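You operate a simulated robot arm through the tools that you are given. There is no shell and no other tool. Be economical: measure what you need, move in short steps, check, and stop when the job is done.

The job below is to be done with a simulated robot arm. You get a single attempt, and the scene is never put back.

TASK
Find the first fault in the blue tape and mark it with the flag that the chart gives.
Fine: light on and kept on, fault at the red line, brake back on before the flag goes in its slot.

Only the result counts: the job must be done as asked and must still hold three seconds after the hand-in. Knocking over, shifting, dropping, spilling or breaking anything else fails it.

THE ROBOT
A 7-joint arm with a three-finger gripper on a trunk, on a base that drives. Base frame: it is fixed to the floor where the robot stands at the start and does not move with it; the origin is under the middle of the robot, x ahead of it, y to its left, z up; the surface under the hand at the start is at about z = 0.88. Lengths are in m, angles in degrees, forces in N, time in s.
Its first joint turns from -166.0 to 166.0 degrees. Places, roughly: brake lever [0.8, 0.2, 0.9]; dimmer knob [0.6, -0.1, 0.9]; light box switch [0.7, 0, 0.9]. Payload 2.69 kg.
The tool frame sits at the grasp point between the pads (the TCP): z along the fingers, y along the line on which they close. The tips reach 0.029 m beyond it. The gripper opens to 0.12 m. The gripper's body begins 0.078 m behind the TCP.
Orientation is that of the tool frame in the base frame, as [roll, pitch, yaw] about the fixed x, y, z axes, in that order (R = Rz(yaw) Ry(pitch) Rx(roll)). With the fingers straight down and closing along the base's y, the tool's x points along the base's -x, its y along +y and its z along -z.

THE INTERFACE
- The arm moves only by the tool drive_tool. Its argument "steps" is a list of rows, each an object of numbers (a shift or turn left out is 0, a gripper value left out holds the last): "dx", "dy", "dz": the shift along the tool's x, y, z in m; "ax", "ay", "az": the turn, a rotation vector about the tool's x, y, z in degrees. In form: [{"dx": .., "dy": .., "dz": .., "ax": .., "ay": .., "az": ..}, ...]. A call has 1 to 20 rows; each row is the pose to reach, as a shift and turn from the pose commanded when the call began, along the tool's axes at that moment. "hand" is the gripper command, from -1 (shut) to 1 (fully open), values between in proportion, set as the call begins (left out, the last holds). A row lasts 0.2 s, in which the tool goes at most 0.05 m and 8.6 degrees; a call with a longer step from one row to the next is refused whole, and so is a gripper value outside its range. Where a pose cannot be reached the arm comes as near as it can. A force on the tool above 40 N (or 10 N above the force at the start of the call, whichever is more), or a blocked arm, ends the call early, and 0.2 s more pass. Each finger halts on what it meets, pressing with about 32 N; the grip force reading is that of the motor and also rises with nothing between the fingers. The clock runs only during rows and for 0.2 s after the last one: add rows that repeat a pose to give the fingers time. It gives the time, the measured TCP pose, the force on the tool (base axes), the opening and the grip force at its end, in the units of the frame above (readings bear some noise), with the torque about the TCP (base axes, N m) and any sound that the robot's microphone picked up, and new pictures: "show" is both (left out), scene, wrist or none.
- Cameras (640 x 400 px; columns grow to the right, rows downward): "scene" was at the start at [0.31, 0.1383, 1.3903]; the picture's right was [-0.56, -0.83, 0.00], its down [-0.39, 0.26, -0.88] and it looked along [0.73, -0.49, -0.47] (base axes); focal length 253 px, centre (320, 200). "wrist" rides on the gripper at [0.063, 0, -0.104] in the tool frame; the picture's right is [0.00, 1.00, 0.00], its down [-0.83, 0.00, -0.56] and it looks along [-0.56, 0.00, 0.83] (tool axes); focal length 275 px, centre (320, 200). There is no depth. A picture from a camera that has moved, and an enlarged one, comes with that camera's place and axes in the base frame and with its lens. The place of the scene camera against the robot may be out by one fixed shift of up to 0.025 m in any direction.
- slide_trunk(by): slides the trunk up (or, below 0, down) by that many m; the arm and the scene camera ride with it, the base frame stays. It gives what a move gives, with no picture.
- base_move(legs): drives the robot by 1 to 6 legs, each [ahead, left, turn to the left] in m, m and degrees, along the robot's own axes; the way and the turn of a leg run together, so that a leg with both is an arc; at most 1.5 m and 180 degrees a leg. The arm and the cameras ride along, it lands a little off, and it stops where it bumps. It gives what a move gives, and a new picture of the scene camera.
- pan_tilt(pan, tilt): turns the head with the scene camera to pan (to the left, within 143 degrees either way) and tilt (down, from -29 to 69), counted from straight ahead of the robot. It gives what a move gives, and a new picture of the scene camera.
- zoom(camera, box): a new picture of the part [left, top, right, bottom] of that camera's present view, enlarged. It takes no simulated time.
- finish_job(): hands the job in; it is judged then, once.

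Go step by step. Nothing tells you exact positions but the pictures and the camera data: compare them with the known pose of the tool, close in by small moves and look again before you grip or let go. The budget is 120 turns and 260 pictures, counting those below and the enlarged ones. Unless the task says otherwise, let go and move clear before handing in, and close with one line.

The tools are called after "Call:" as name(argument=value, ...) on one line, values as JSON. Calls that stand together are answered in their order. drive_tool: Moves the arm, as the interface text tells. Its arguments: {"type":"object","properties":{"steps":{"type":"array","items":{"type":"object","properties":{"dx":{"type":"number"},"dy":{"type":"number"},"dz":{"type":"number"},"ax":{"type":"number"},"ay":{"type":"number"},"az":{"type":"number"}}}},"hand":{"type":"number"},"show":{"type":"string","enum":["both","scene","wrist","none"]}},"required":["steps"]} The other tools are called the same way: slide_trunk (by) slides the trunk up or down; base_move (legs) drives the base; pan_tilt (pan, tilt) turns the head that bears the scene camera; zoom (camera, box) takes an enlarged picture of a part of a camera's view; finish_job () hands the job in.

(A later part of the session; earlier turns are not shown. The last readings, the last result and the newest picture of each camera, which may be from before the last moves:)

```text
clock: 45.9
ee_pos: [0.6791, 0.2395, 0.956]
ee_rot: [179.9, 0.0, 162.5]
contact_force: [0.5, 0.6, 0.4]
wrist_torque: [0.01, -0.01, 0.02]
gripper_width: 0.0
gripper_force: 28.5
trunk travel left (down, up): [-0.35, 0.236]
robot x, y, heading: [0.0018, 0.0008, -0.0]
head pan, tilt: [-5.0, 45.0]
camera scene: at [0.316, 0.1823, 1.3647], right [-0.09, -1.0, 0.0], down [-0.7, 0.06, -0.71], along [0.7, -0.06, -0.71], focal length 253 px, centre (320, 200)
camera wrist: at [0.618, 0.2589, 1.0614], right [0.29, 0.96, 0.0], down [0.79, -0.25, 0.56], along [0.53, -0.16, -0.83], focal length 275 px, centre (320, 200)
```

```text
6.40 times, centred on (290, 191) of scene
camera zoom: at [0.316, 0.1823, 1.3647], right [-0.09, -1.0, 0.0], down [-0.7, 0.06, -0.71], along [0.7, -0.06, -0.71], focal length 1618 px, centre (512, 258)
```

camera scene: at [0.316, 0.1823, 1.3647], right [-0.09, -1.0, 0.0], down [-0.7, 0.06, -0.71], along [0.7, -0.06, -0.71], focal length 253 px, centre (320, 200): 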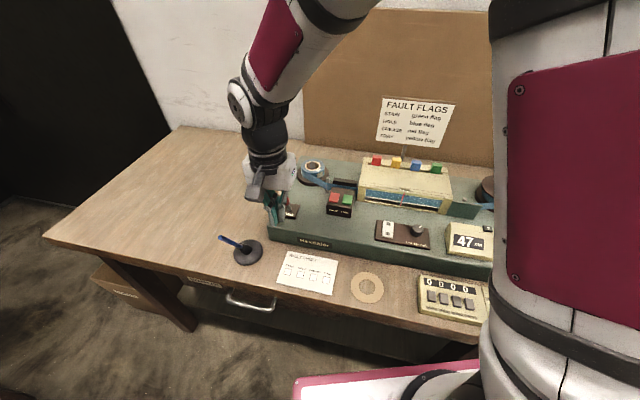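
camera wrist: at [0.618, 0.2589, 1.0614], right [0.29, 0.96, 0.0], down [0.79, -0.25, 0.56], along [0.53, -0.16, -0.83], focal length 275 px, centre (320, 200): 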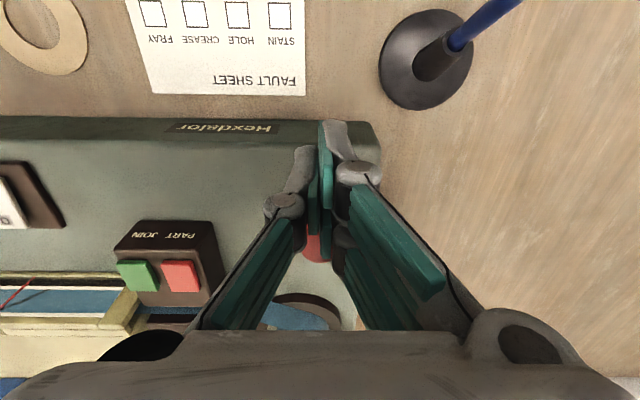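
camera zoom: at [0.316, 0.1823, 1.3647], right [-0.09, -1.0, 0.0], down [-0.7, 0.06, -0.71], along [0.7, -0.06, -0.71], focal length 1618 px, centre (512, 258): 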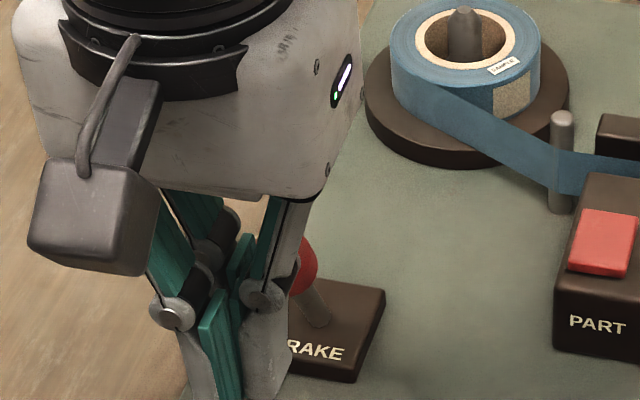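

The knob is just ahead of the fingers, so I'll push forward until the stop.

Call:
drive_tool(steps=[{"dx": -0.01, "dy": -0.003}, {"dx": -0.02, "dy": -0.004}, {"dx": -0.03, "dy": -0.004}, {"dx": -0.04, "dy": -0.004}, {"dx": -0.05, "dy": -0.004}, {"dx": -0.06, "dy": -0.004}, {"dx": -0.068, "dy": -0.004}, {"dx": -0.076, "dy": -0.004}])

Call:
zoom(camera="scene", box=[240, 160, 340, 222])

```text
clock: 47.6
ee_pos: [0.7355, 0.217, 0.9559]
ee_rot: [-179.6, -0.9, 163.1]
contact_force: [-14.3, 1.7, 10.0]
wrist_torque: [0.03, 0.09, -0.06]
gripper_width: 0.0
gripper_force: 28.0
trunk travel left (down, up): [-0.35, 0.236]
robot x, y, heading: [-0.0011, 0.0005, 0.2]
head pan, tilt: [-5.0, 45.0]
stopped in row 8: the force on the tool passed its limit at 46 N (the readings are from after the stop); the commanded pose is now the measured one
camera scene: at [0.3146, 0.1825, 1.3649], right [-0.09, -1.0, 0.0], down [-0.7, 0.06, -0.71], along [0.7, -0.06, -0.71], focal length 253 px, centre (320, 200)
camera wrist: at [0.6752, 0.2364, 1.0621], right [0.29, 0.96, -0.01], down [0.81, -0.24, 0.54], along [0.52, -0.16, -0.84], focal length 275 px, centre (320, 200)
```

scene: 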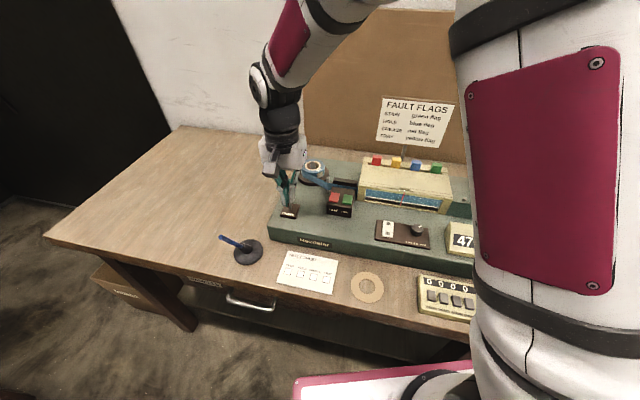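
wrist: 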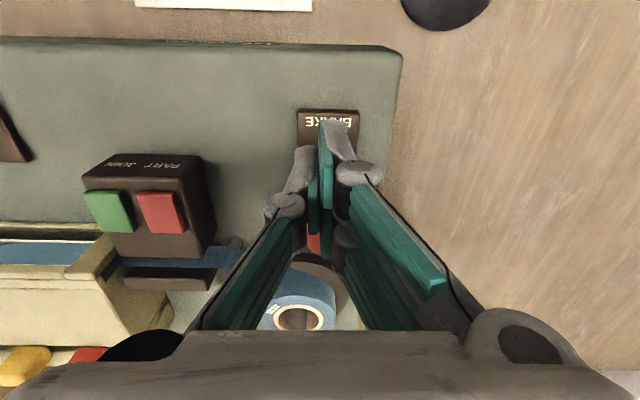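

```text
6.40 times, centred on (290, 191) of scene
camera zoom: at [0.3146, 0.1825, 1.3649], right [-0.09, -1.0, 0.0], down [-0.7, 0.06, -0.71], along [0.7, -0.06, -0.71], focal length 1618 px, centre (512, 258)
```

zoom: 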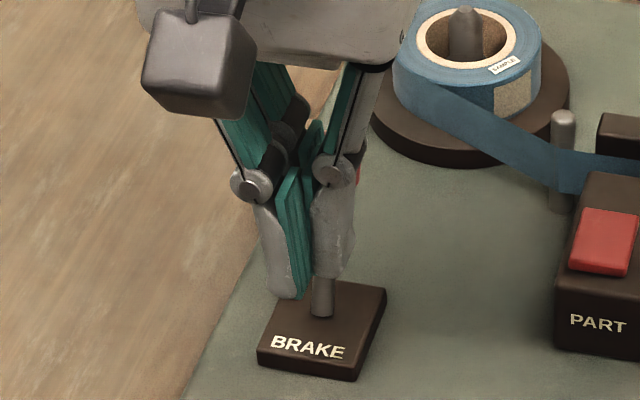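

The lever is pushed back to its stop. I'll back off, lift, and go above the flags with the hand open.

Call:
drive_tool(steps=[{"dx": 0.015, "ax": -0.4, "ay": -0.9}, {"dx": 0.015, "dz": -0.045, "ax": -0.4, "ay": -0.9}, {"dx": 0.015, "dz": -0.09, "ax": -0.4, "ay": -0.9}, {"dx": 0.015, "dz": -0.135, "ax": -0.4, "ay": -0.9}, {"dx": -0.01, "dy": -0.03, "dz": -0.145, "ax": -0.4, "ay": -0.9}, {"dx": -0.03, "dy": -0.07, "dz": -0.145, "ax": -0.4, "ay": -0.9}, {"dx": -0.05, "dy": -0.11, "dz": -0.145, "ax": -0.4, "ay": -0.9}, {"dx": -0.075, "dy": -0.15, "dz": -0.145, "ax": -0.4, "ay": -0.9}, {"dx": -0.1, "dy": -0.18, "dz": -0.145, "ax": -0.4, "ay": -0.9}, {"dx": -0.124, "dy": -0.2, "dz": -0.145, "ax": -0.4, "ay": -0.9}, {"dx": -0.124, "dy": -0.2, "dz": -0.145, "ax": -0.4, "ay": -0.9}], hand=-0.2)

Call:
zoom(camera="scene", box=[250, 160, 350, 222])

Call:
zoom(camera="scene", box=[355, 150, 455, 212])

```text
clock: 50.0
ee_pos: [0.7993, -0.0115, 1.0974]
ee_rot: [179.9, 0.1, 162.9]
contact_force: [-0.1, -1.0, -0.8]
wrist_torque: [-0.01, -0.03, -0.01]
gripper_width: 0.0479
gripper_force: 0.0
trunk travel left (down, up): [-0.35, 0.236]
robot x, y, heading: [0.0009, 0.0028, 0.0]
head pan, tilt: [-5.0, 45.0]
camera scene: at [0.3156, 0.1824, 1.3647], right [-0.09, -1.0, 0.0], down [-0.7, 0.06, -0.71], along [0.7, -0.06, -0.71], focal length 253 px, centre (320, 200)
camera wrist: at [0.7367, 0.0077, 1.2022], right [0.29, 0.96, 0.0], down [0.79, -0.24, 0.56], along [0.53, -0.16, -0.83], focal length 275 px, centre (320, 200)
```

scene: 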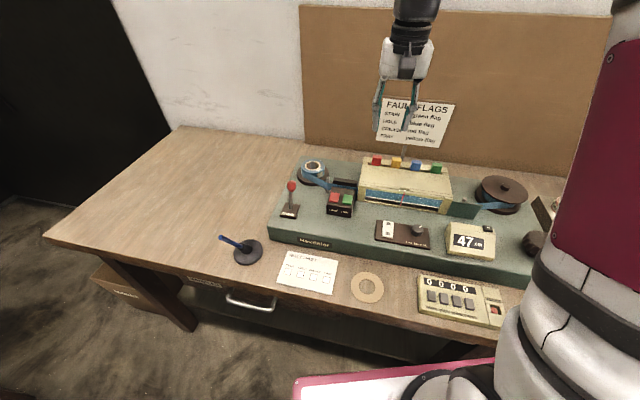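
wrist: 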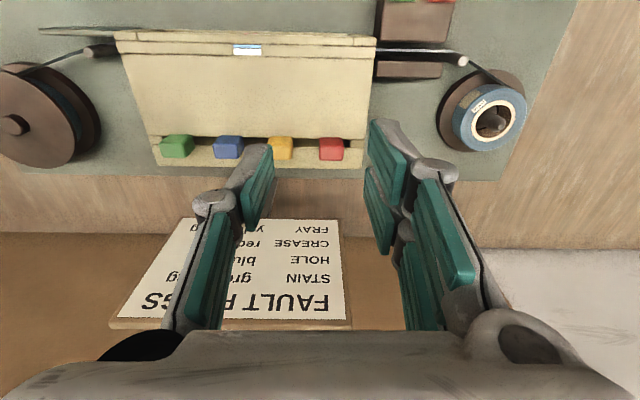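

```text
6.40 times, centred on (300, 191) of scene
camera zoom: at [0.3156, 0.1824, 1.3647], right [-0.09, -1.0, 0.0], down [-0.7, 0.06, -0.71], along [0.7, -0.06, -0.71], focal length 1618 px, centre (448, 258)
```

zoom: 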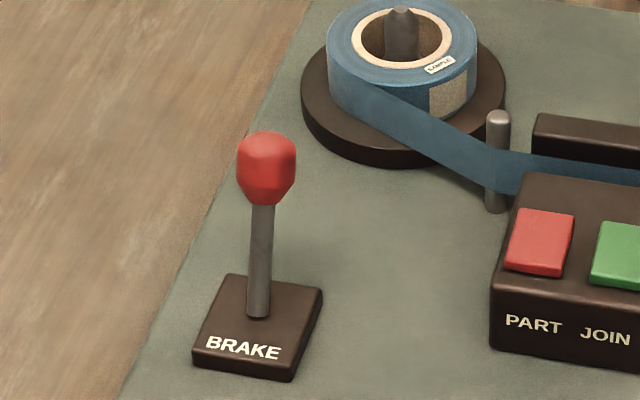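

```text
6.40 times, centred on (405, 181) of scene
camera zoom: at [0.3156, 0.1824, 1.3647], right [-0.09, -1.0, 0.0], down [-0.7, 0.06, -0.71], along [0.7, -0.06, -0.71], focal length 1618 px, centre (-224, 322)
```

zoom: 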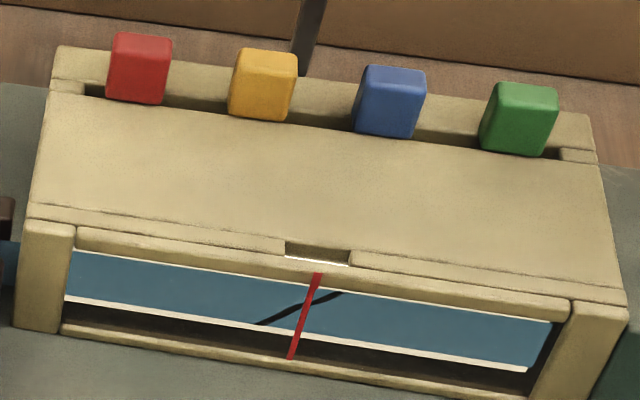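

The brake is back on and the crease is still at the line. I'll zoom on the flags and the slot with the wrist camera.

Call:
zoom(camera="wrist", box=[230, 110, 390, 210])

Call:
zoom(camera="wrist", box=[180, 20, 320, 108])

```text
4.00 times, centred on (310, 160) of wrist
camera zoom: at [0.7367, 0.0077, 1.2022], right [0.29, 0.96, 0.0], down [0.79, -0.24, 0.56], along [0.53, -0.16, -0.83], focal length 1101 px, centre (360, 360)
```

zoom: 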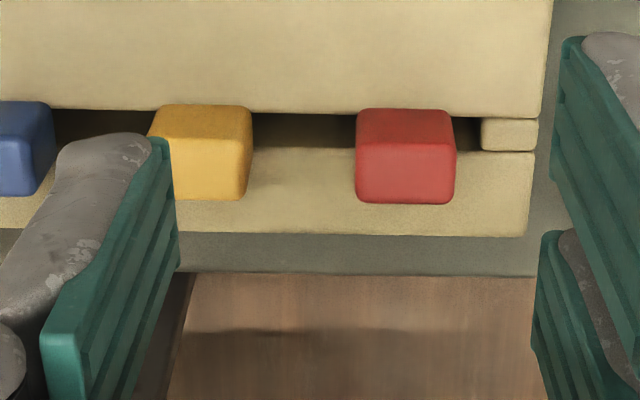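

```text
4.55 times, centred on (250, 64) of wrist
camera zoom: at [0.7367, 0.0077, 1.2022], right [0.29, 0.96, 0.0], down [0.79, -0.24, 0.56], along [0.53, -0.16, -0.83], focal length 1251 px, centre (638, 818)
```

zoom: 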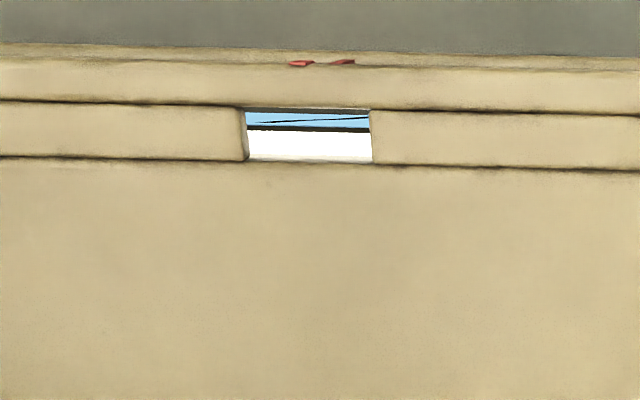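

The flag heads stand at about z 0.96–0.98 in the rear channel, and the slot is a 21 × 10 mm notch with the same orientation, so a pure translation will do. I'll approach above the red flag.

Call:
drive_tool(steps=[{"dx": -0.02, "dy": 0.009, "dz": 0.02}, {"dx": -0.035, "dy": 0.009, "dz": 0.055}, {"dx": -0.035, "dy": 0.009, "dz": 0.055}], hand=-0.35)

Call:
zoom(camera="wrist", box=[240, 120, 400, 220])

Call:
zoom(camera="scene", box=[340, 120, 440, 182])

```text
clock: 50.8
ee_pos: [0.8356, -0.0125, 1.0426]
ee_rot: [179.8, 0.2, 162.9]
contact_force: [-0.1, -0.2, 0.8]
wrist_torque: [-0.02, 0.01, 0.01]
gripper_width: 0.0389
gripper_force: 0.0
trunk travel left (down, up): [-0.35, 0.236]
robot x, y, heading: [-0.0019, 0.0016, -0.2]
head pan, tilt: [-5.0, 45.0]
camera scene: at [0.3155, 0.1824, 1.3647], right [-0.09, -1.0, 0.0], down [-0.7, 0.06, -0.71], along [0.7, -0.06, -0.71], focal length 253 px, centre (320, 200)
camera wrist: at [0.7727, 0.0058, 1.1477], right [0.29, 0.96, 0.0], down [0.79, -0.24, 0.56], along [0.53, -0.16, -0.83], focal length 275 px, centre (320, 200)
```

scene: 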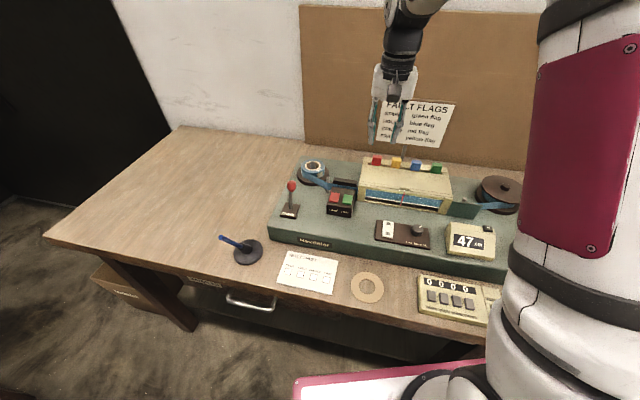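
wrist: 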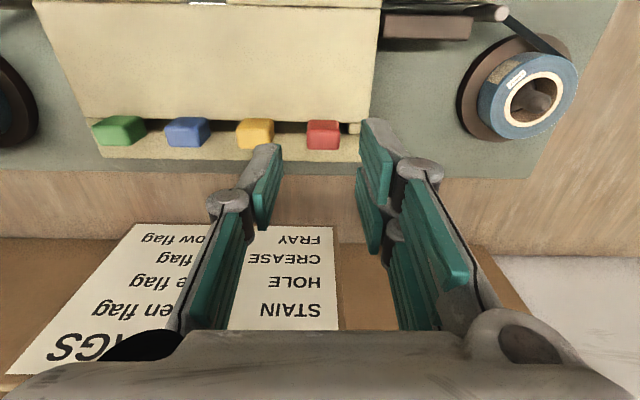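

```text
4.00 times, centred on (320, 170) of wrist
camera zoom: at [0.7727, 0.0058, 1.1477], right [0.29, 0.96, 0.0], down [0.79, -0.24, 0.56], along [0.53, -0.16, -0.83], focal length 1101 px, centre (320, 320)
```

zoom: 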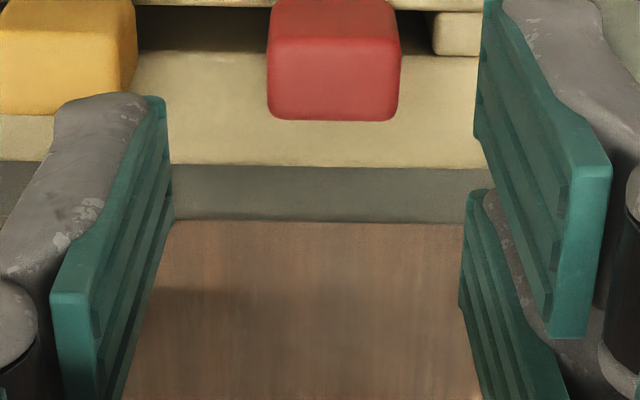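

```text
6.40 times, centred on (390, 151) of scene
camera zoom: at [0.3155, 0.1824, 1.3647], right [-0.09, -1.0, 0.0], down [-0.7, 0.06, -0.71], along [0.7, -0.06, -0.71], focal length 1618 px, centre (-128, 514)
```

zoom: 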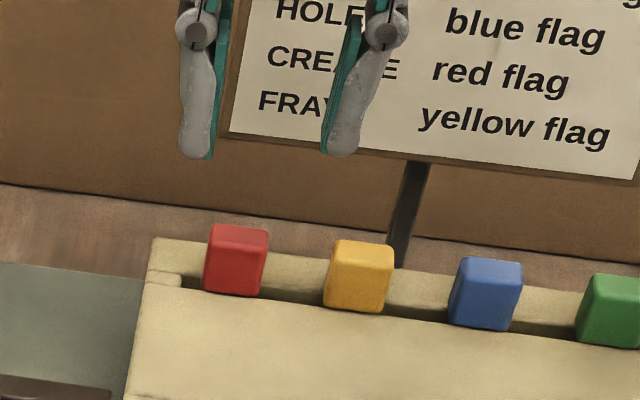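

The red flag is centred under the tool within 2 mm. I'll lower with a narrower opening, stopping with the tips just above the lid level.

Call:
drive_tool(steps=[{"dy": 0.002}, {"dy": 0.002, "dz": 0.012}, {"dy": 0.002, "dz": 0.024}, {"dy": 0.002, "dz": 0.034}, {"dy": 0.002, "dz": 0.042}, {"dy": 0.002, "dz": 0.042}], hand=-0.45)

Call:
zoom(camera="wrist", box=[240, 90, 400, 190])

Call:
zoom(camera="scene", box=[350, 135, 420, 179])

```text
clock: 52.2
ee_pos: [0.8368, -0.0109, 1.0022]
ee_rot: [179.9, 0.1, 162.9]
contact_force: [-0.3, 0.0, -0.3]
wrist_torque: [0.01, 0.0, 0.0]
gripper_width: 0.0333
gripper_force: 0.0
trunk travel left (down, up): [-0.35, 0.236]
robot x, y, heading: [0.0007, -0.0005, 0.2]
head pan, tilt: [-5.0, 45.0]
camera scene: at [0.3156, 0.1824, 1.3647], right [-0.09, -1.0, 0.0], down [-0.7, 0.06, -0.71], along [0.7, -0.06, -0.71], focal length 253 px, centre (320, 200)
camera wrist: at [0.7738, 0.008, 1.107], right [0.29, 0.96, 0.0], down [0.79, -0.24, 0.56], along [0.53, -0.16, -0.83], focal length 275 px, centre (320, 200)
```

scene: 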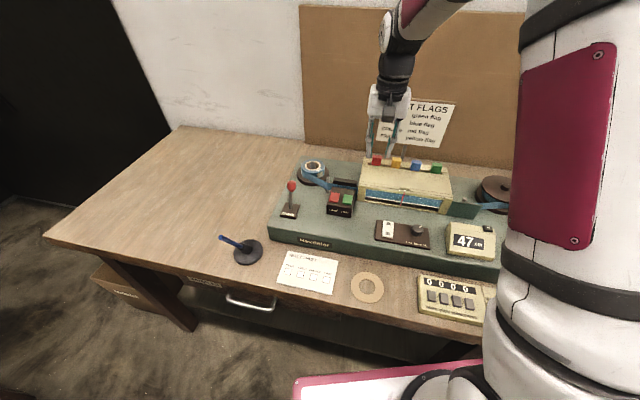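
wrist: 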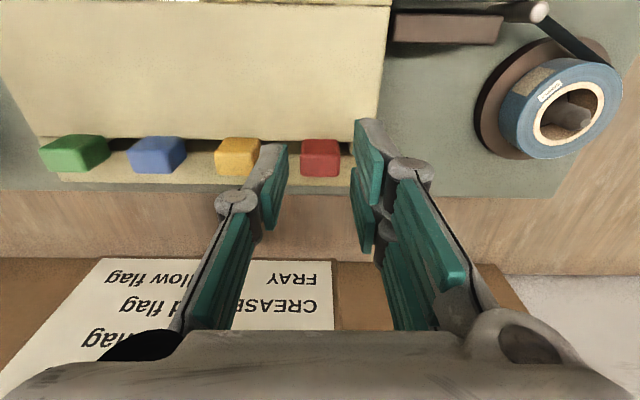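

```text
4.00 times, centred on (320, 140) of wrist
camera zoom: at [0.7738, 0.008, 1.107], right [0.29, 0.96, 0.0], down [0.79, -0.24, 0.56], along [0.53, -0.16, -0.83], focal length 1101 px, centre (320, 440)
```

zoom: 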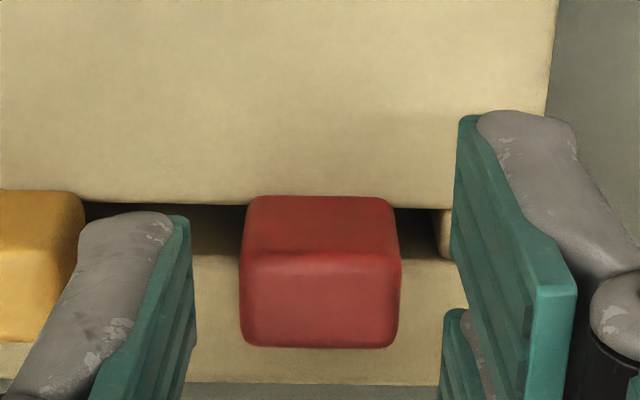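

```text
9.09 times, centred on (385, 157) of scene
camera zoom: at [0.3156, 0.1824, 1.3647], right [-0.09, -1.0, 0.0], down [-0.7, 0.06, -0.71], along [0.7, -0.06, -0.71], focal length 2298 px, centre (-271, 591)
```

zoom: 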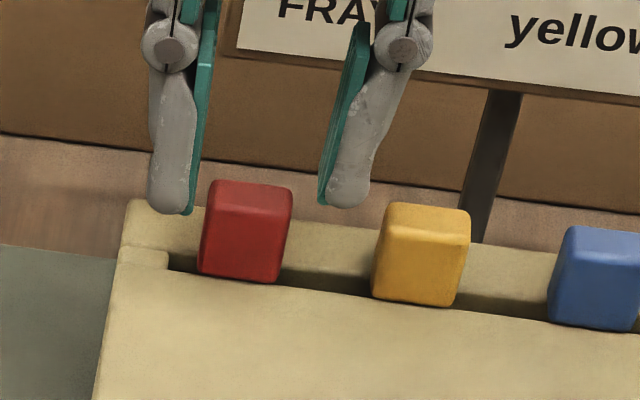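

Refined: the flag top is at z≈0.963 and its centre is 7 mm farther in. I'll adjust and lower 26 mm.

Call:
drive_tool(steps=[{"dx": -0.007}, {"dx": -0.007, "dz": 0.01}, {"dx": -0.007, "dz": 0.018}, {"dx": -0.007, "dz": 0.025}, {"dx": -0.007, "dz": 0.025}], show="none")

Call:
zoom(camera="wrist", box=[240, 90, 400, 190])

Call:
zoom(camera="scene", box=[350, 135, 420, 179])

```text
clock: 53.4
ee_pos: [0.8439, -0.0118, 0.9779]
ee_rot: [179.9, 0.1, 162.9]
contact_force: [-0.1, -0.6, 0.4]
wrist_torque: [-0.05, -0.05, 0.02]
gripper_width: 0.0332
gripper_force: 0.2
trunk travel left (down, up): [-0.35, 0.236]
robot x, y, heading: [-0.0028, -0.0046, 0.1]
head pan, tilt: [-5.0, 45.0]
```

```text
4.00 times, centred on (320, 140) of wrist
camera zoom: at [0.7808, 0.0068, 1.0828], right [0.29, 0.96, 0.0], down [0.79, -0.24, 0.56], along [0.53, -0.16, -0.83], focal length 1101 px, centre (320, 440)
```

zoom: 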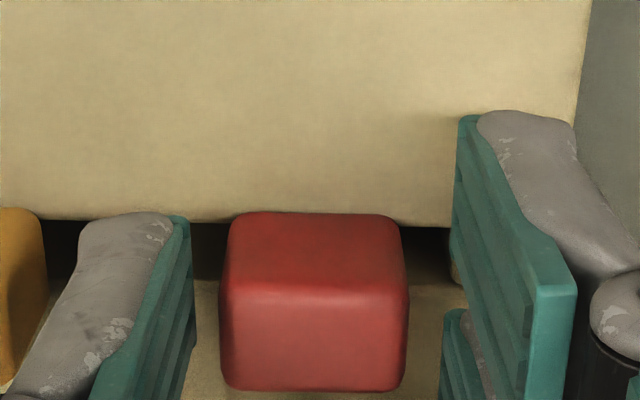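

```text
9.09 times, centred on (385, 157) of scene
camera zoom: at [0.3156, 0.1824, 1.3647], right [-0.09, -1.0, 0.0], down [-0.7, 0.06, -0.71], along [0.7, -0.06, -0.71], focal length 2298 px, centre (-271, 591)
```

zoom: 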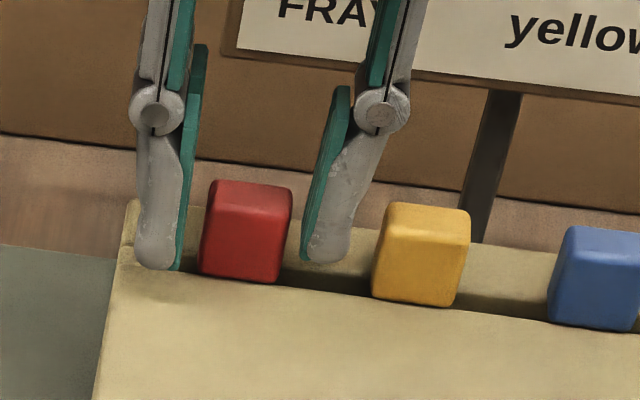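

The fingers straddle the red head well. I'll shift 1 mm and close.

Call:
drive_tool(steps=[{"dy": -0.001}, {"dy": -0.001}, {"dy": -0.001}], hand=-1, show="wrist")

Call:
zoom(camera="scene", box=[350, 135, 420, 179])

```text
clock: 54.2
ee_pos: [0.8423, -0.0141, 0.9776]
ee_rot: [179.9, 0.1, 162.9]
contact_force: [-0.5, 0.4, -0.5]
wrist_torque: [0.01, -0.01, 0.01]
gripper_width: 0.0223
gripper_force: 31.5
trunk travel left (down, up): [-0.35, 0.236]
robot x, y, heading: [-0.0025, 0.0028, 0.0]
head pan, tilt: [-5.0, 45.0]
camera wrist: at [0.7802, 0.0056, 1.0827], right [0.29, 0.96, 0.0], down [0.79, -0.24, 0.56], along [0.53, -0.16, -0.83], focal length 275 px, centre (320, 200)
```

wrist: 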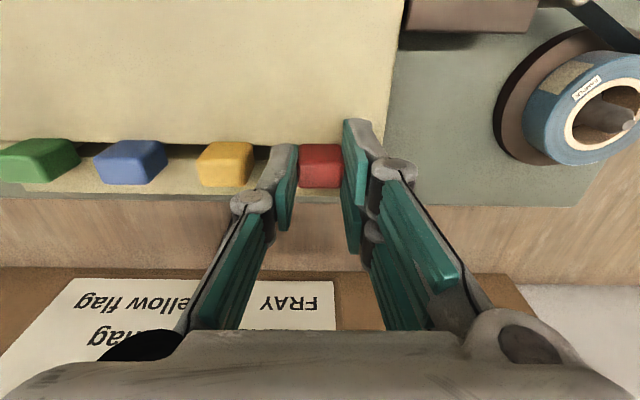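

```text
9.09 times, centred on (385, 157) of scene
camera zoom: at [0.3156, 0.1824, 1.3646], right [-0.09, -1.0, 0.0], down [-0.7, 0.06, -0.71], along [0.7, -0.06, -0.71], focal length 2298 px, centre (-271, 591)
```

zoom: 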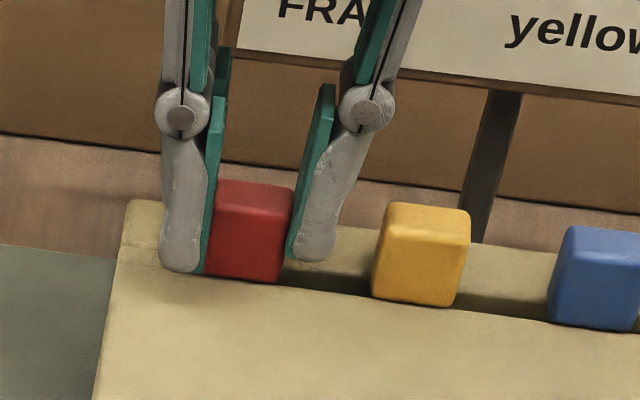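

The head is gripped at 22 mm. I'll lift straight up and check the stem.

Call:
drive_tool(steps=[{"dz": -0.01}, {"dz": -0.02}, {"dz": -0.035}, {"dz": -0.055}, {"dz": -0.08}, {"dz": -0.1}, {"dz": -0.1}])

Call:
zoom(camera="scene", box=[350, 95, 450, 157])

Call:
zoom(camera="wrist", box=[200, 0, 400, 200])

```text
clock: 55.8
ee_pos: [0.8432, -0.0134, 1.0778]
ee_rot: [179.9, 0.3, 162.9]
contact_force: [0.2, -0.5, -0.1]
wrist_torque: [0.02, 0.0, 0.03]
gripper_width: 0.0218
gripper_force: 31.6
trunk travel left (down, up): [-0.35, 0.236]
robot x, y, heading: [0.0019, 0.0046, 0.2]
head pan, tilt: [-5.0, 45.0]
camera scene: at [0.3156, 0.1824, 1.3646], right [-0.09, -1.0, 0.0], down [-0.7, 0.06, -0.71], along [0.7, -0.06, -0.71], focal length 253 px, centre (320, 200)
camera wrist: at [0.7804, 0.0046, 1.1828], right [0.29, 0.96, 0.0], down [0.79, -0.24, 0.56], along [0.53, -0.16, -0.83], focal length 275 px, centre (320, 200)
```

scene: 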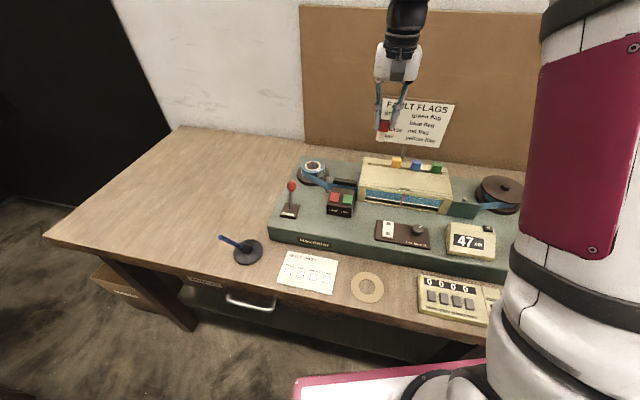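
wrist: 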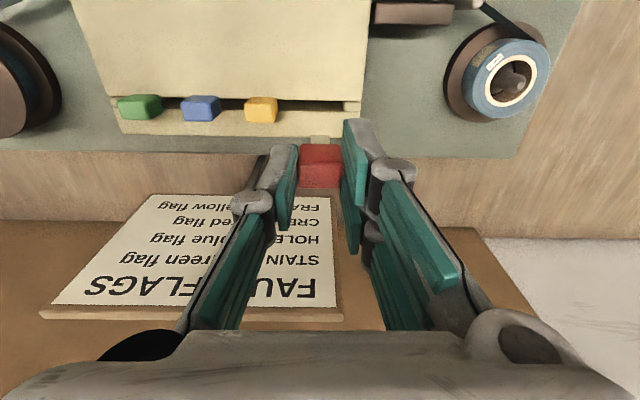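

```text
6.40 times, centred on (400, 126) of scene
camera zoom: at [0.3156, 0.1824, 1.3646], right [-0.09, -1.0, 0.0], down [-0.7, 0.06, -0.71], along [0.7, -0.06, -0.71], focal length 1618 px, centre (-192, 674)
```

zoom: 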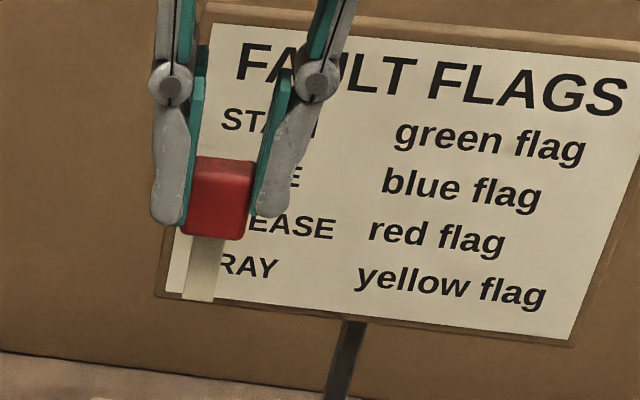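

```text
2.00 times, centred on (300, 100) of wrist
camera zoom: at [0.7804, 0.0046, 1.1828], right [0.29, 0.96, 0.0], down [0.79, -0.24, 0.56], along [0.53, -0.16, -0.83], focal length 551 px, centre (360, 400)
```

zoom: 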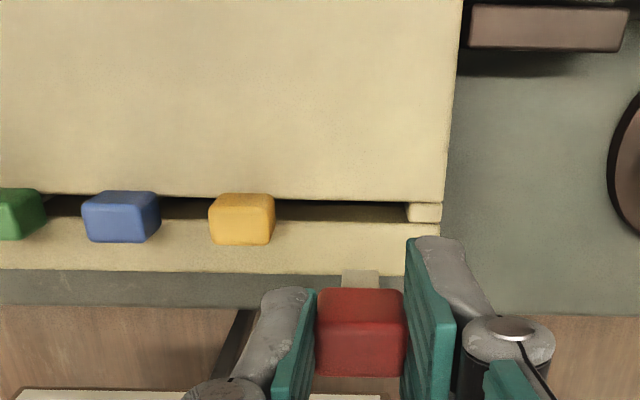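

The flag came free, with a stem about 12 mm wide and 20 mm long. The slot centre should be 81 mm nearer and 72 mm to the right, so I'll move above it.

Call:
drive_tool(steps=[{"dx": 0.02, "dy": -0.018}, {"dx": 0.04, "dy": -0.036}, {"dx": 0.06, "dy": -0.054}, {"dx": 0.0805, "dy": -0.072}, {"dx": 0.0805, "dy": -0.072, "dz": 0.03}, {"dx": 0.0805, "dy": -0.072, "dz": 0.03}])

Call:
zoom(camera="scene", box=[360, 150, 450, 206])

Call:
zoom(camera="wrist", box=[250, 90, 390, 178])

```text
clock: 57.2
ee_pos: [0.7412, -0.0592, 1.0472]
ee_rot: [179.9, 0.2, 162.9]
contact_force: [0.7, -0.2, 0.3]
wrist_torque: [0.02, -0.04, -0.02]
gripper_width: 0.0219
gripper_force: 31.5
trunk travel left (down, up): [-0.35, 0.236]
robot x, y, heading: [-0.0058, -0.001, 0.0]
head pan, tilt: [-5.0, 45.0]
camera scene: at [0.3156, 0.1824, 1.3647], right [-0.09, -1.0, 0.0], down [-0.7, 0.06, -0.71], along [0.7, -0.06, -0.71], focal length 253 px, centre (320, 200)
camera wrist: at [0.6799, -0.0401, 1.1521], right [0.29, 0.96, 0.0], down [0.79, -0.24, 0.56], along [0.53, -0.16, -0.83], focal length 275 px, centre (320, 200)
```

scene: 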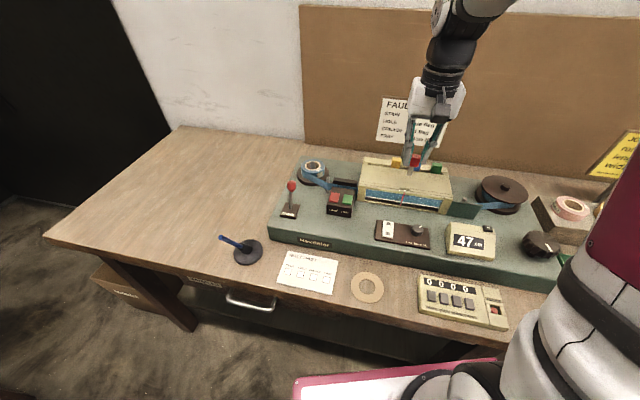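
wrist: 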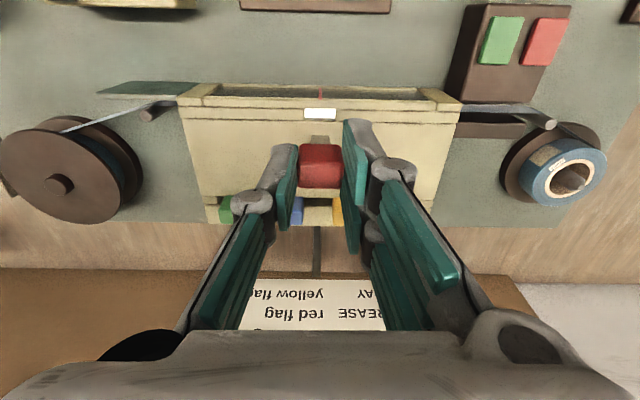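

```text
7.11 times, centred on (405, 178) of scene
camera zoom: at [0.3156, 0.1824, 1.3647], right [-0.09, -1.0, 0.0], down [-0.7, 0.06, -0.71], along [0.7, -0.06, -0.71], focal length 1798 px, centre (-284, 356)
```

zoom: 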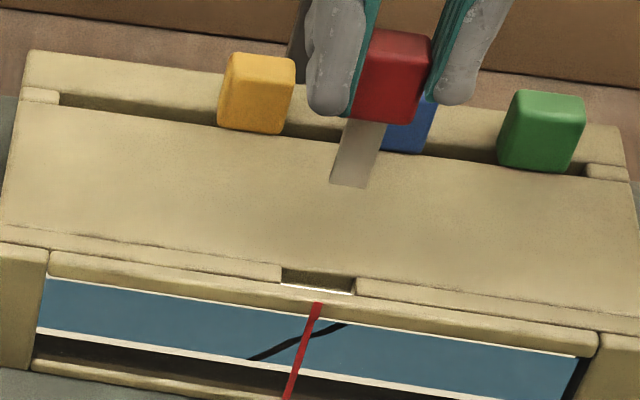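

```text
4.55 times, centred on (320, 134) of wrist
camera zoom: at [0.6799, -0.0401, 1.1521], right [0.29, 0.96, 0.0], down [0.79, -0.24, 0.56], along [0.53, -0.16, -0.83], focal length 1251 px, centre (320, 500)
```

zoom: 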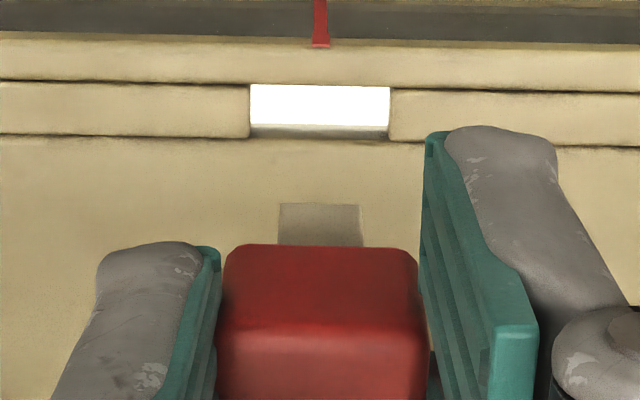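

Laterally it's aligned and the depth is close. I'll lower until the stem is just above the lid and re-check.

Call:
drive_tool(steps=[{"dz": 0.015}, {"dz": 0.03}, {"dz": 0.036}, {"dz": 0.036}], show="none")

Call:
zoom(camera="scene", box=[380, 165, 430, 196])

Call:
zoom(camera="wrist", box=[270, 90, 370, 153])

```text
clock: 58.2
ee_pos: [0.7434, -0.0591, 1.0102]
ee_rot: [179.9, 0.1, 162.8]
contact_force: [0.6, -0.6, -0.7]
wrist_torque: [0.01, 0.0, 0.02]
gripper_width: 0.0224
gripper_force: 32.5
trunk travel left (down, up): [-0.35, 0.236]
robot x, y, heading: [-0.0005, -0.0006, 0.1]
head pan, tilt: [-5.0, 45.0]
```

```text
12.80 times, centred on (405, 180) of scene
camera zoom: at [0.3156, 0.1824, 1.3647], right [-0.09, -1.0, 0.0], down [-0.7, 0.06, -0.71], along [0.7, -0.06, -0.71], focal length 3236 px, centre (-768, 450)
```

zoom: 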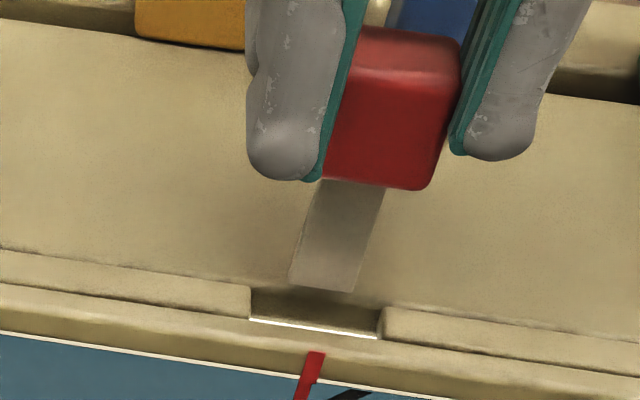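

```text
6.35 times, centred on (320, 122) of wrist
camera zoom: at [0.6811, -0.0402, 1.1159], right [0.29, 0.96, 0.0], down [0.79, -0.24, 0.56], along [0.53, -0.16, -0.83], focal length 1748 px, centre (320, 698)
```

zoom: 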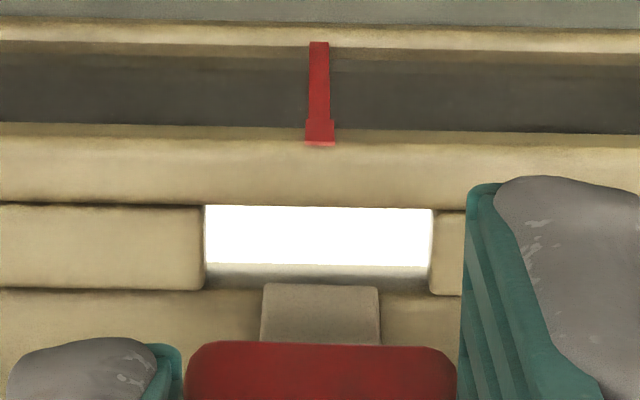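

The lid height near the slot is still uncertain. I'll lower another 12 mm carefully, watching for contact, and measure again.

Call:
drive_tool(steps=[{"dz": 0.004}, {"dz": 0.008}, {"dz": 0.012}, {"dz": 0.012}], show="none")

Call:
zoom(camera="scene", box=[380, 165, 430, 196])

Call:
zoom(camera="wrist", box=[270, 90, 370, 153])

```text
clock: 59.2
ee_pos: [0.7432, -0.0583, 0.9981]
ee_rot: [180.0, 0.1, 162.8]
contact_force: [-4.0, 1.1, -0.6]
wrist_torque: [0.08, 0.18, 0.01]
gripper_width: 0.0221
gripper_force: 32.0
trunk travel left (down, up): [-0.35, 0.236]
robot x, y, heading: [0.0014, -0.0038, 0.0]
head pan, tilt: [-5.0, 45.0]
```

```text
12.80 times, centred on (405, 180) of scene
camera zoom: at [0.3155, 0.1825, 1.3647], right [-0.09, -1.0, 0.0], down [-0.7, 0.06, -0.71], along [0.7, -0.06, -0.71], focal length 3236 px, centre (-768, 450)
```

zoom: 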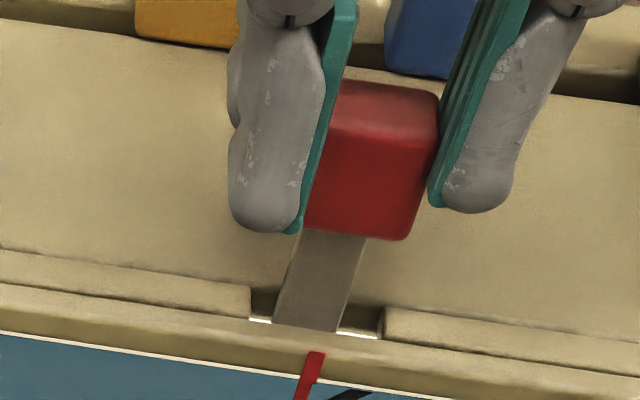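

```text
6.35 times, centred on (320, 122) of wrist
camera zoom: at [0.6813, -0.0398, 1.1038], right [0.29, 0.96, 0.0], down [0.79, -0.24, 0.56], along [0.53, -0.16, -0.83], focal length 1748 px, centre (320, 698)
```

zoom: 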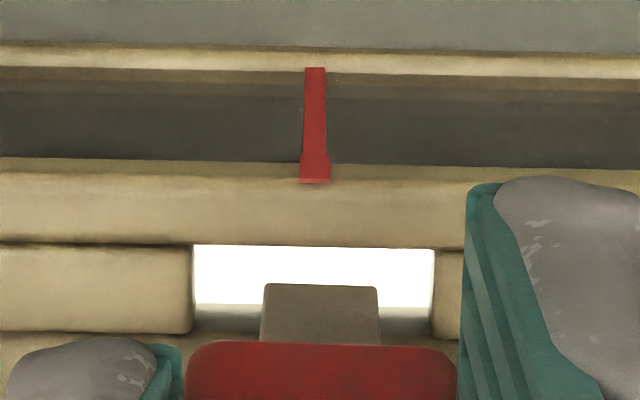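

A light 4 N backward contact suggests the stem is brushing the slot's rear edge. I'll ease 2 mm toward me and continue down slowly.

Call:
drive_tool(steps=[{"dx": 0.002}, {"dx": 0.002}, {"dx": 0.002, "dz": 0.003}, {"dx": 0.002, "dz": 0.003}], show="none")

Call:
zoom(camera="wrist", box=[270, 90, 370, 153])

Call:
zoom(camera="scene", box=[380, 165, 430, 196])

```text
clock: 60.2
ee_pos: [0.7416, -0.0585, 0.9953]
ee_rot: [179.8, 0.0, 162.9]
contact_force: [-0.3, 0.2, 0.2]
wrist_torque: [0.01, 0.02, -0.01]
gripper_width: 0.0222
gripper_force: 32.6
trunk travel left (down, up): [-0.35, 0.236]
robot x, y, heading: [-0.0011, 0.0034, -0.1]
head pan, tilt: [-5.0, 45.0]
```

```text
6.35 times, centred on (320, 122) of wrist
camera zoom: at [0.6798, -0.0397, 1.1009], right [0.29, 0.96, 0.0], down [0.79, -0.24, 0.56], along [0.53, -0.16, -0.83], focal length 1748 px, centre (320, 698)
```

zoom: 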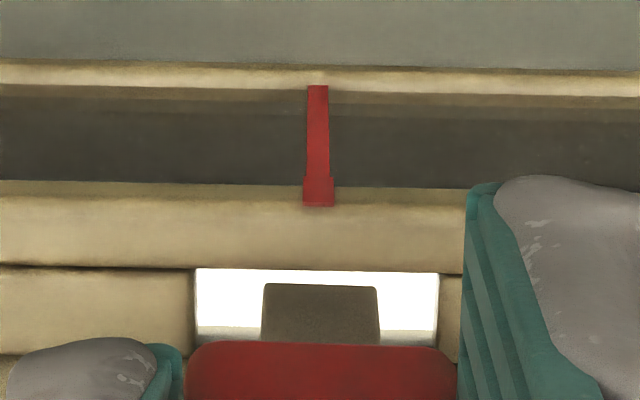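

```text
12.80 times, centred on (405, 180) of scene
camera zoom: at [0.3156, 0.1824, 1.3647], right [-0.09, -1.0, 0.0], down [-0.7, 0.06, -0.71], along [0.7, -0.06, -0.71], focal length 3236 px, centre (-768, 450)
```

zoom: 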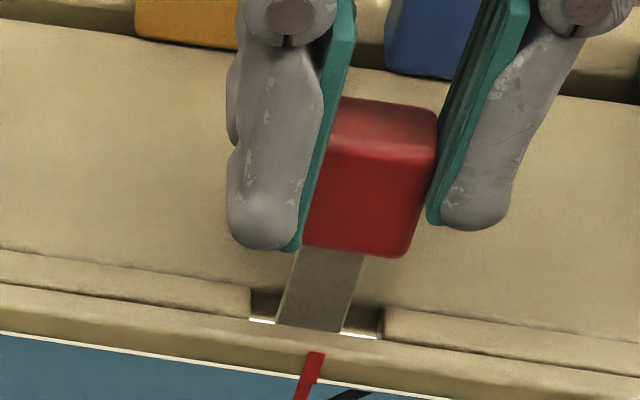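

The force is gone and the stem is in the slot. I'll continue down.

Call:
drive_tool(steps=[{"dz": 0.003}, {"dz": 0.006}, {"dz": 0.009}, {"dz": 0.009}], show="none")

Call:
zoom(camera="scene", box=[380, 165, 430, 196])

Call:
zoom(camera="wrist", box=[270, 90, 370, 153])

```text
clock: 61.2
ee_pos: [0.7413, -0.0583, 0.9871]
ee_rot: [179.8, 0.1, 162.9]
contact_force: [-0.3, 0.0, -0.6]
wrist_torque: [0.0, 0.0, 0.03]
gripper_width: 0.0218
gripper_force: 32.2
trunk travel left (down, up): [-0.35, 0.236]
robot x, y, heading: [0.0017, 0.0009, 0.2]
head pan, tilt: [-5.0, 45.0]
```

```text
12.80 times, centred on (405, 180) of scene
camera zoom: at [0.3156, 0.1824, 1.3647], right [-0.09, -1.0, 0.0], down [-0.7, 0.06, -0.71], along [0.7, -0.06, -0.71], focal length 3236 px, centre (-768, 450)
```

zoom: 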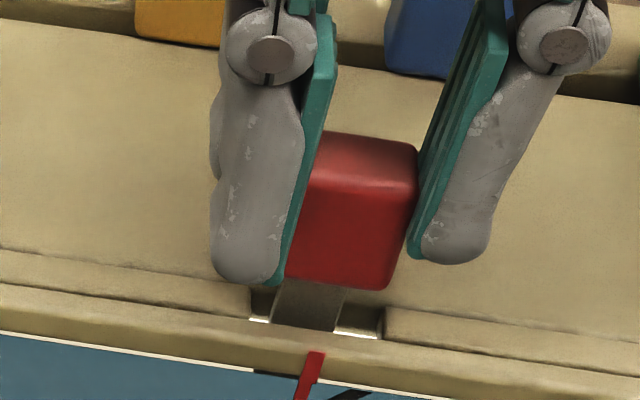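

```text
6.35 times, centred on (320, 122) of wrist
camera zoom: at [0.6805, -0.0387, 1.0923], right [0.29, 0.96, 0.0], down [0.79, -0.24, 0.56], along [0.53, -0.16, -0.83], focal length 1748 px, centre (320, 698)
```

zoom: 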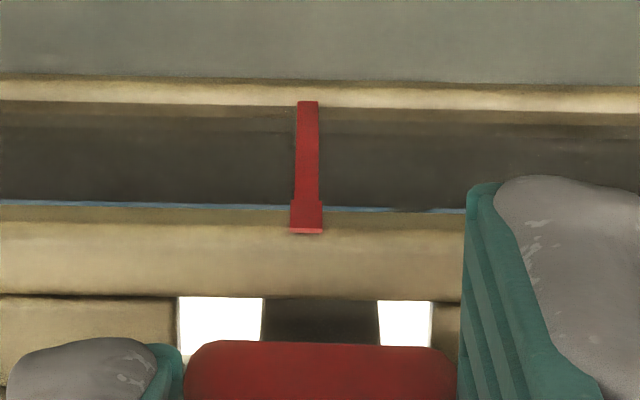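

The stem is going in cleanly. I'll continue down until the head seats.

Call:
drive_tool(steps=[{"dy": -0.001, "dz": 0.003}, {"dy": -0.001, "dz": 0.006}, {"dy": -0.001, "dz": 0.008}, {"dy": -0.001, "dz": 0.008}], show="none")

Call:
zoom(camera="scene", box=[380, 165, 430, 196])

```text
clock: 62.2
ee_pos: [0.7423, -0.0596, 0.9794]
ee_rot: [179.8, 0.1, 162.9]
contact_force: [-0.8, -0.3, -0.4]
wrist_torque: [-0.02, 0.0, -0.01]
gripper_width: 0.022
gripper_force: 32.3
trunk travel left (down, up): [-0.35, 0.236]
robot x, y, heading: [0.003, -0.0019, 0.1]
head pan, tilt: [-5.0, 45.0]
```

```text
12.80 times, centred on (405, 180) of scene
camera zoom: at [0.3156, 0.1824, 1.3647], right [-0.09, -1.0, 0.0], down [-0.7, 0.06, -0.71], along [0.7, -0.06, -0.71], focal length 3236 px, centre (-768, 450)
```

zoom: 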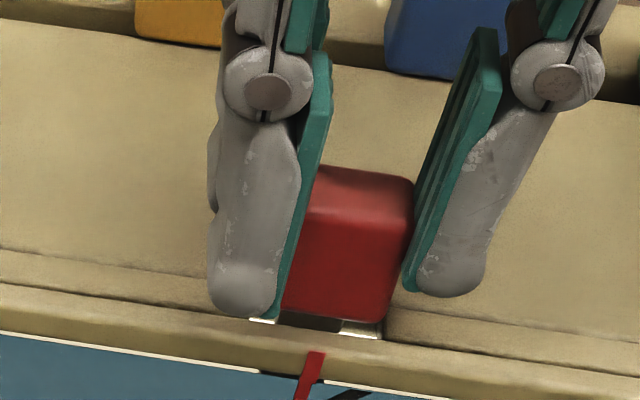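

It's nearly seated, so I'll take the last millimetres slowly.

Call:
drive_tool(steps=[{"dz": 0.001}, {"dz": 0.002}, {"dz": 0.003}, {"dz": 0.003}], show="none")

Call:
zoom(camera="scene", box=[380, 165, 430, 196])

```text
clock: 63.2
ee_pos: [0.7428, -0.0589, 0.9775]
ee_rot: [179.9, 0.3, 162.9]
contact_force: [-1.4, -0.2, 9.5]
wrist_torque: [-0.06, 0.0, -0.02]
gripper_width: 0.0221
gripper_force: 32.2
trunk travel left (down, up): [-0.35, 0.236]
robot x, y, heading: [0.0012, -0.0031, 0.1]
head pan, tilt: [-5.0, 45.0]
```

```text
12.80 times, centred on (405, 180) of scene
camera zoom: at [0.3152, 0.1824, 1.3648], right [-0.09, -1.0, 0.0], down [-0.7, 0.06, -0.71], along [0.7, -0.06, -0.71], focal length 3236 px, centre (-768, 450)
```

zoom: 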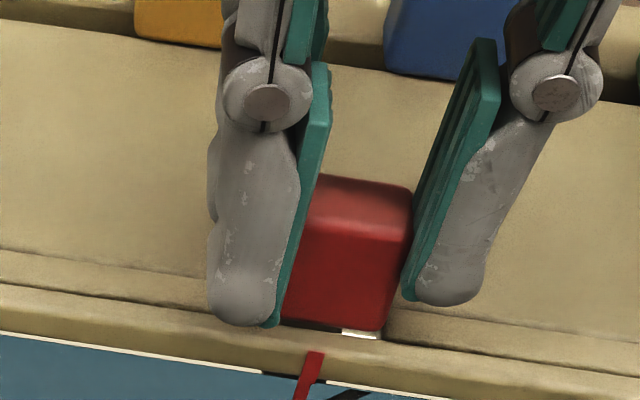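

The flag is seated with 9.5 N of upward contact, at the same height it had in the rack. I'll open the fingers and lift clear.

Call:
drive_tool(steps=[{"dz": -0.001}, {"dz": -0.001}, {"dz": -0.001}, {"dz": -0.02}, {"dz": -0.05}, {"dz": -0.09}, {"dx": 0.04, "dz": -0.13}, {"dx": 0.08, "dz": -0.16}, {"dx": 0.08, "dz": -0.16}], hand=-0.3)

Call:
zoom(camera="scene", box=[355, 150, 455, 212])

Call:
zoom(camera="scene", box=[380, 180, 430, 211])

Call:
zoom(camera="scene", box=[260, 150, 540, 270])

```text
refused: row 7 steps farther than a row can; nothing moved
```

```text
6.40 times, centred on (405, 181) of scene
camera zoom: at [0.3152, 0.1824, 1.3648], right [-0.09, -1.0, 0.0], down [-0.7, 0.06, -0.71], along [0.7, -0.06, -0.71], focal length 1618 px, centre (-224, 322)
```

zoom: 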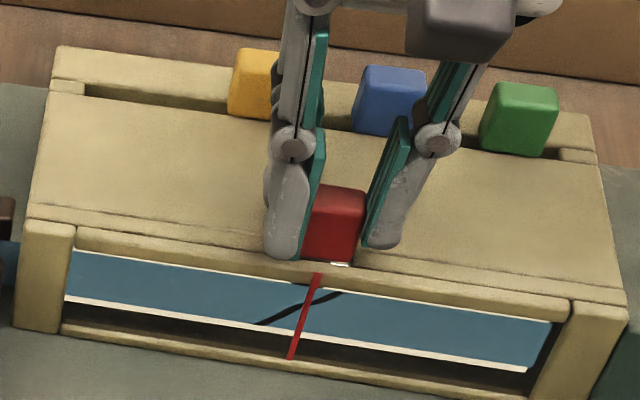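

```text
12.80 times, centred on (405, 196) of scene
camera zoom: at [0.3152, 0.1824, 1.3648], right [-0.09, -1.0, 0.0], down [-0.7, 0.06, -0.71], along [0.7, -0.06, -0.71], focal length 3236 px, centre (-768, 258)
```

zoom: 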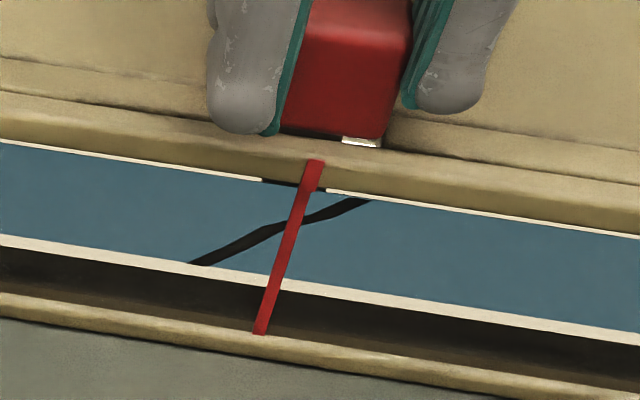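

```text
2.29 times, centred on (400, 210) of scene
camera zoom: at [0.3152, 0.1824, 1.3648], right [-0.09, -1.0, 0.0], down [-0.7, 0.06, -0.71], along [0.7, -0.06, -0.71], focal length 578 px, centre (137, 177)
```

zoom: 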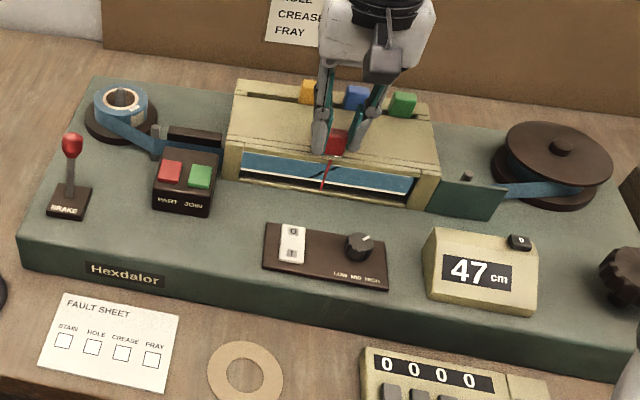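

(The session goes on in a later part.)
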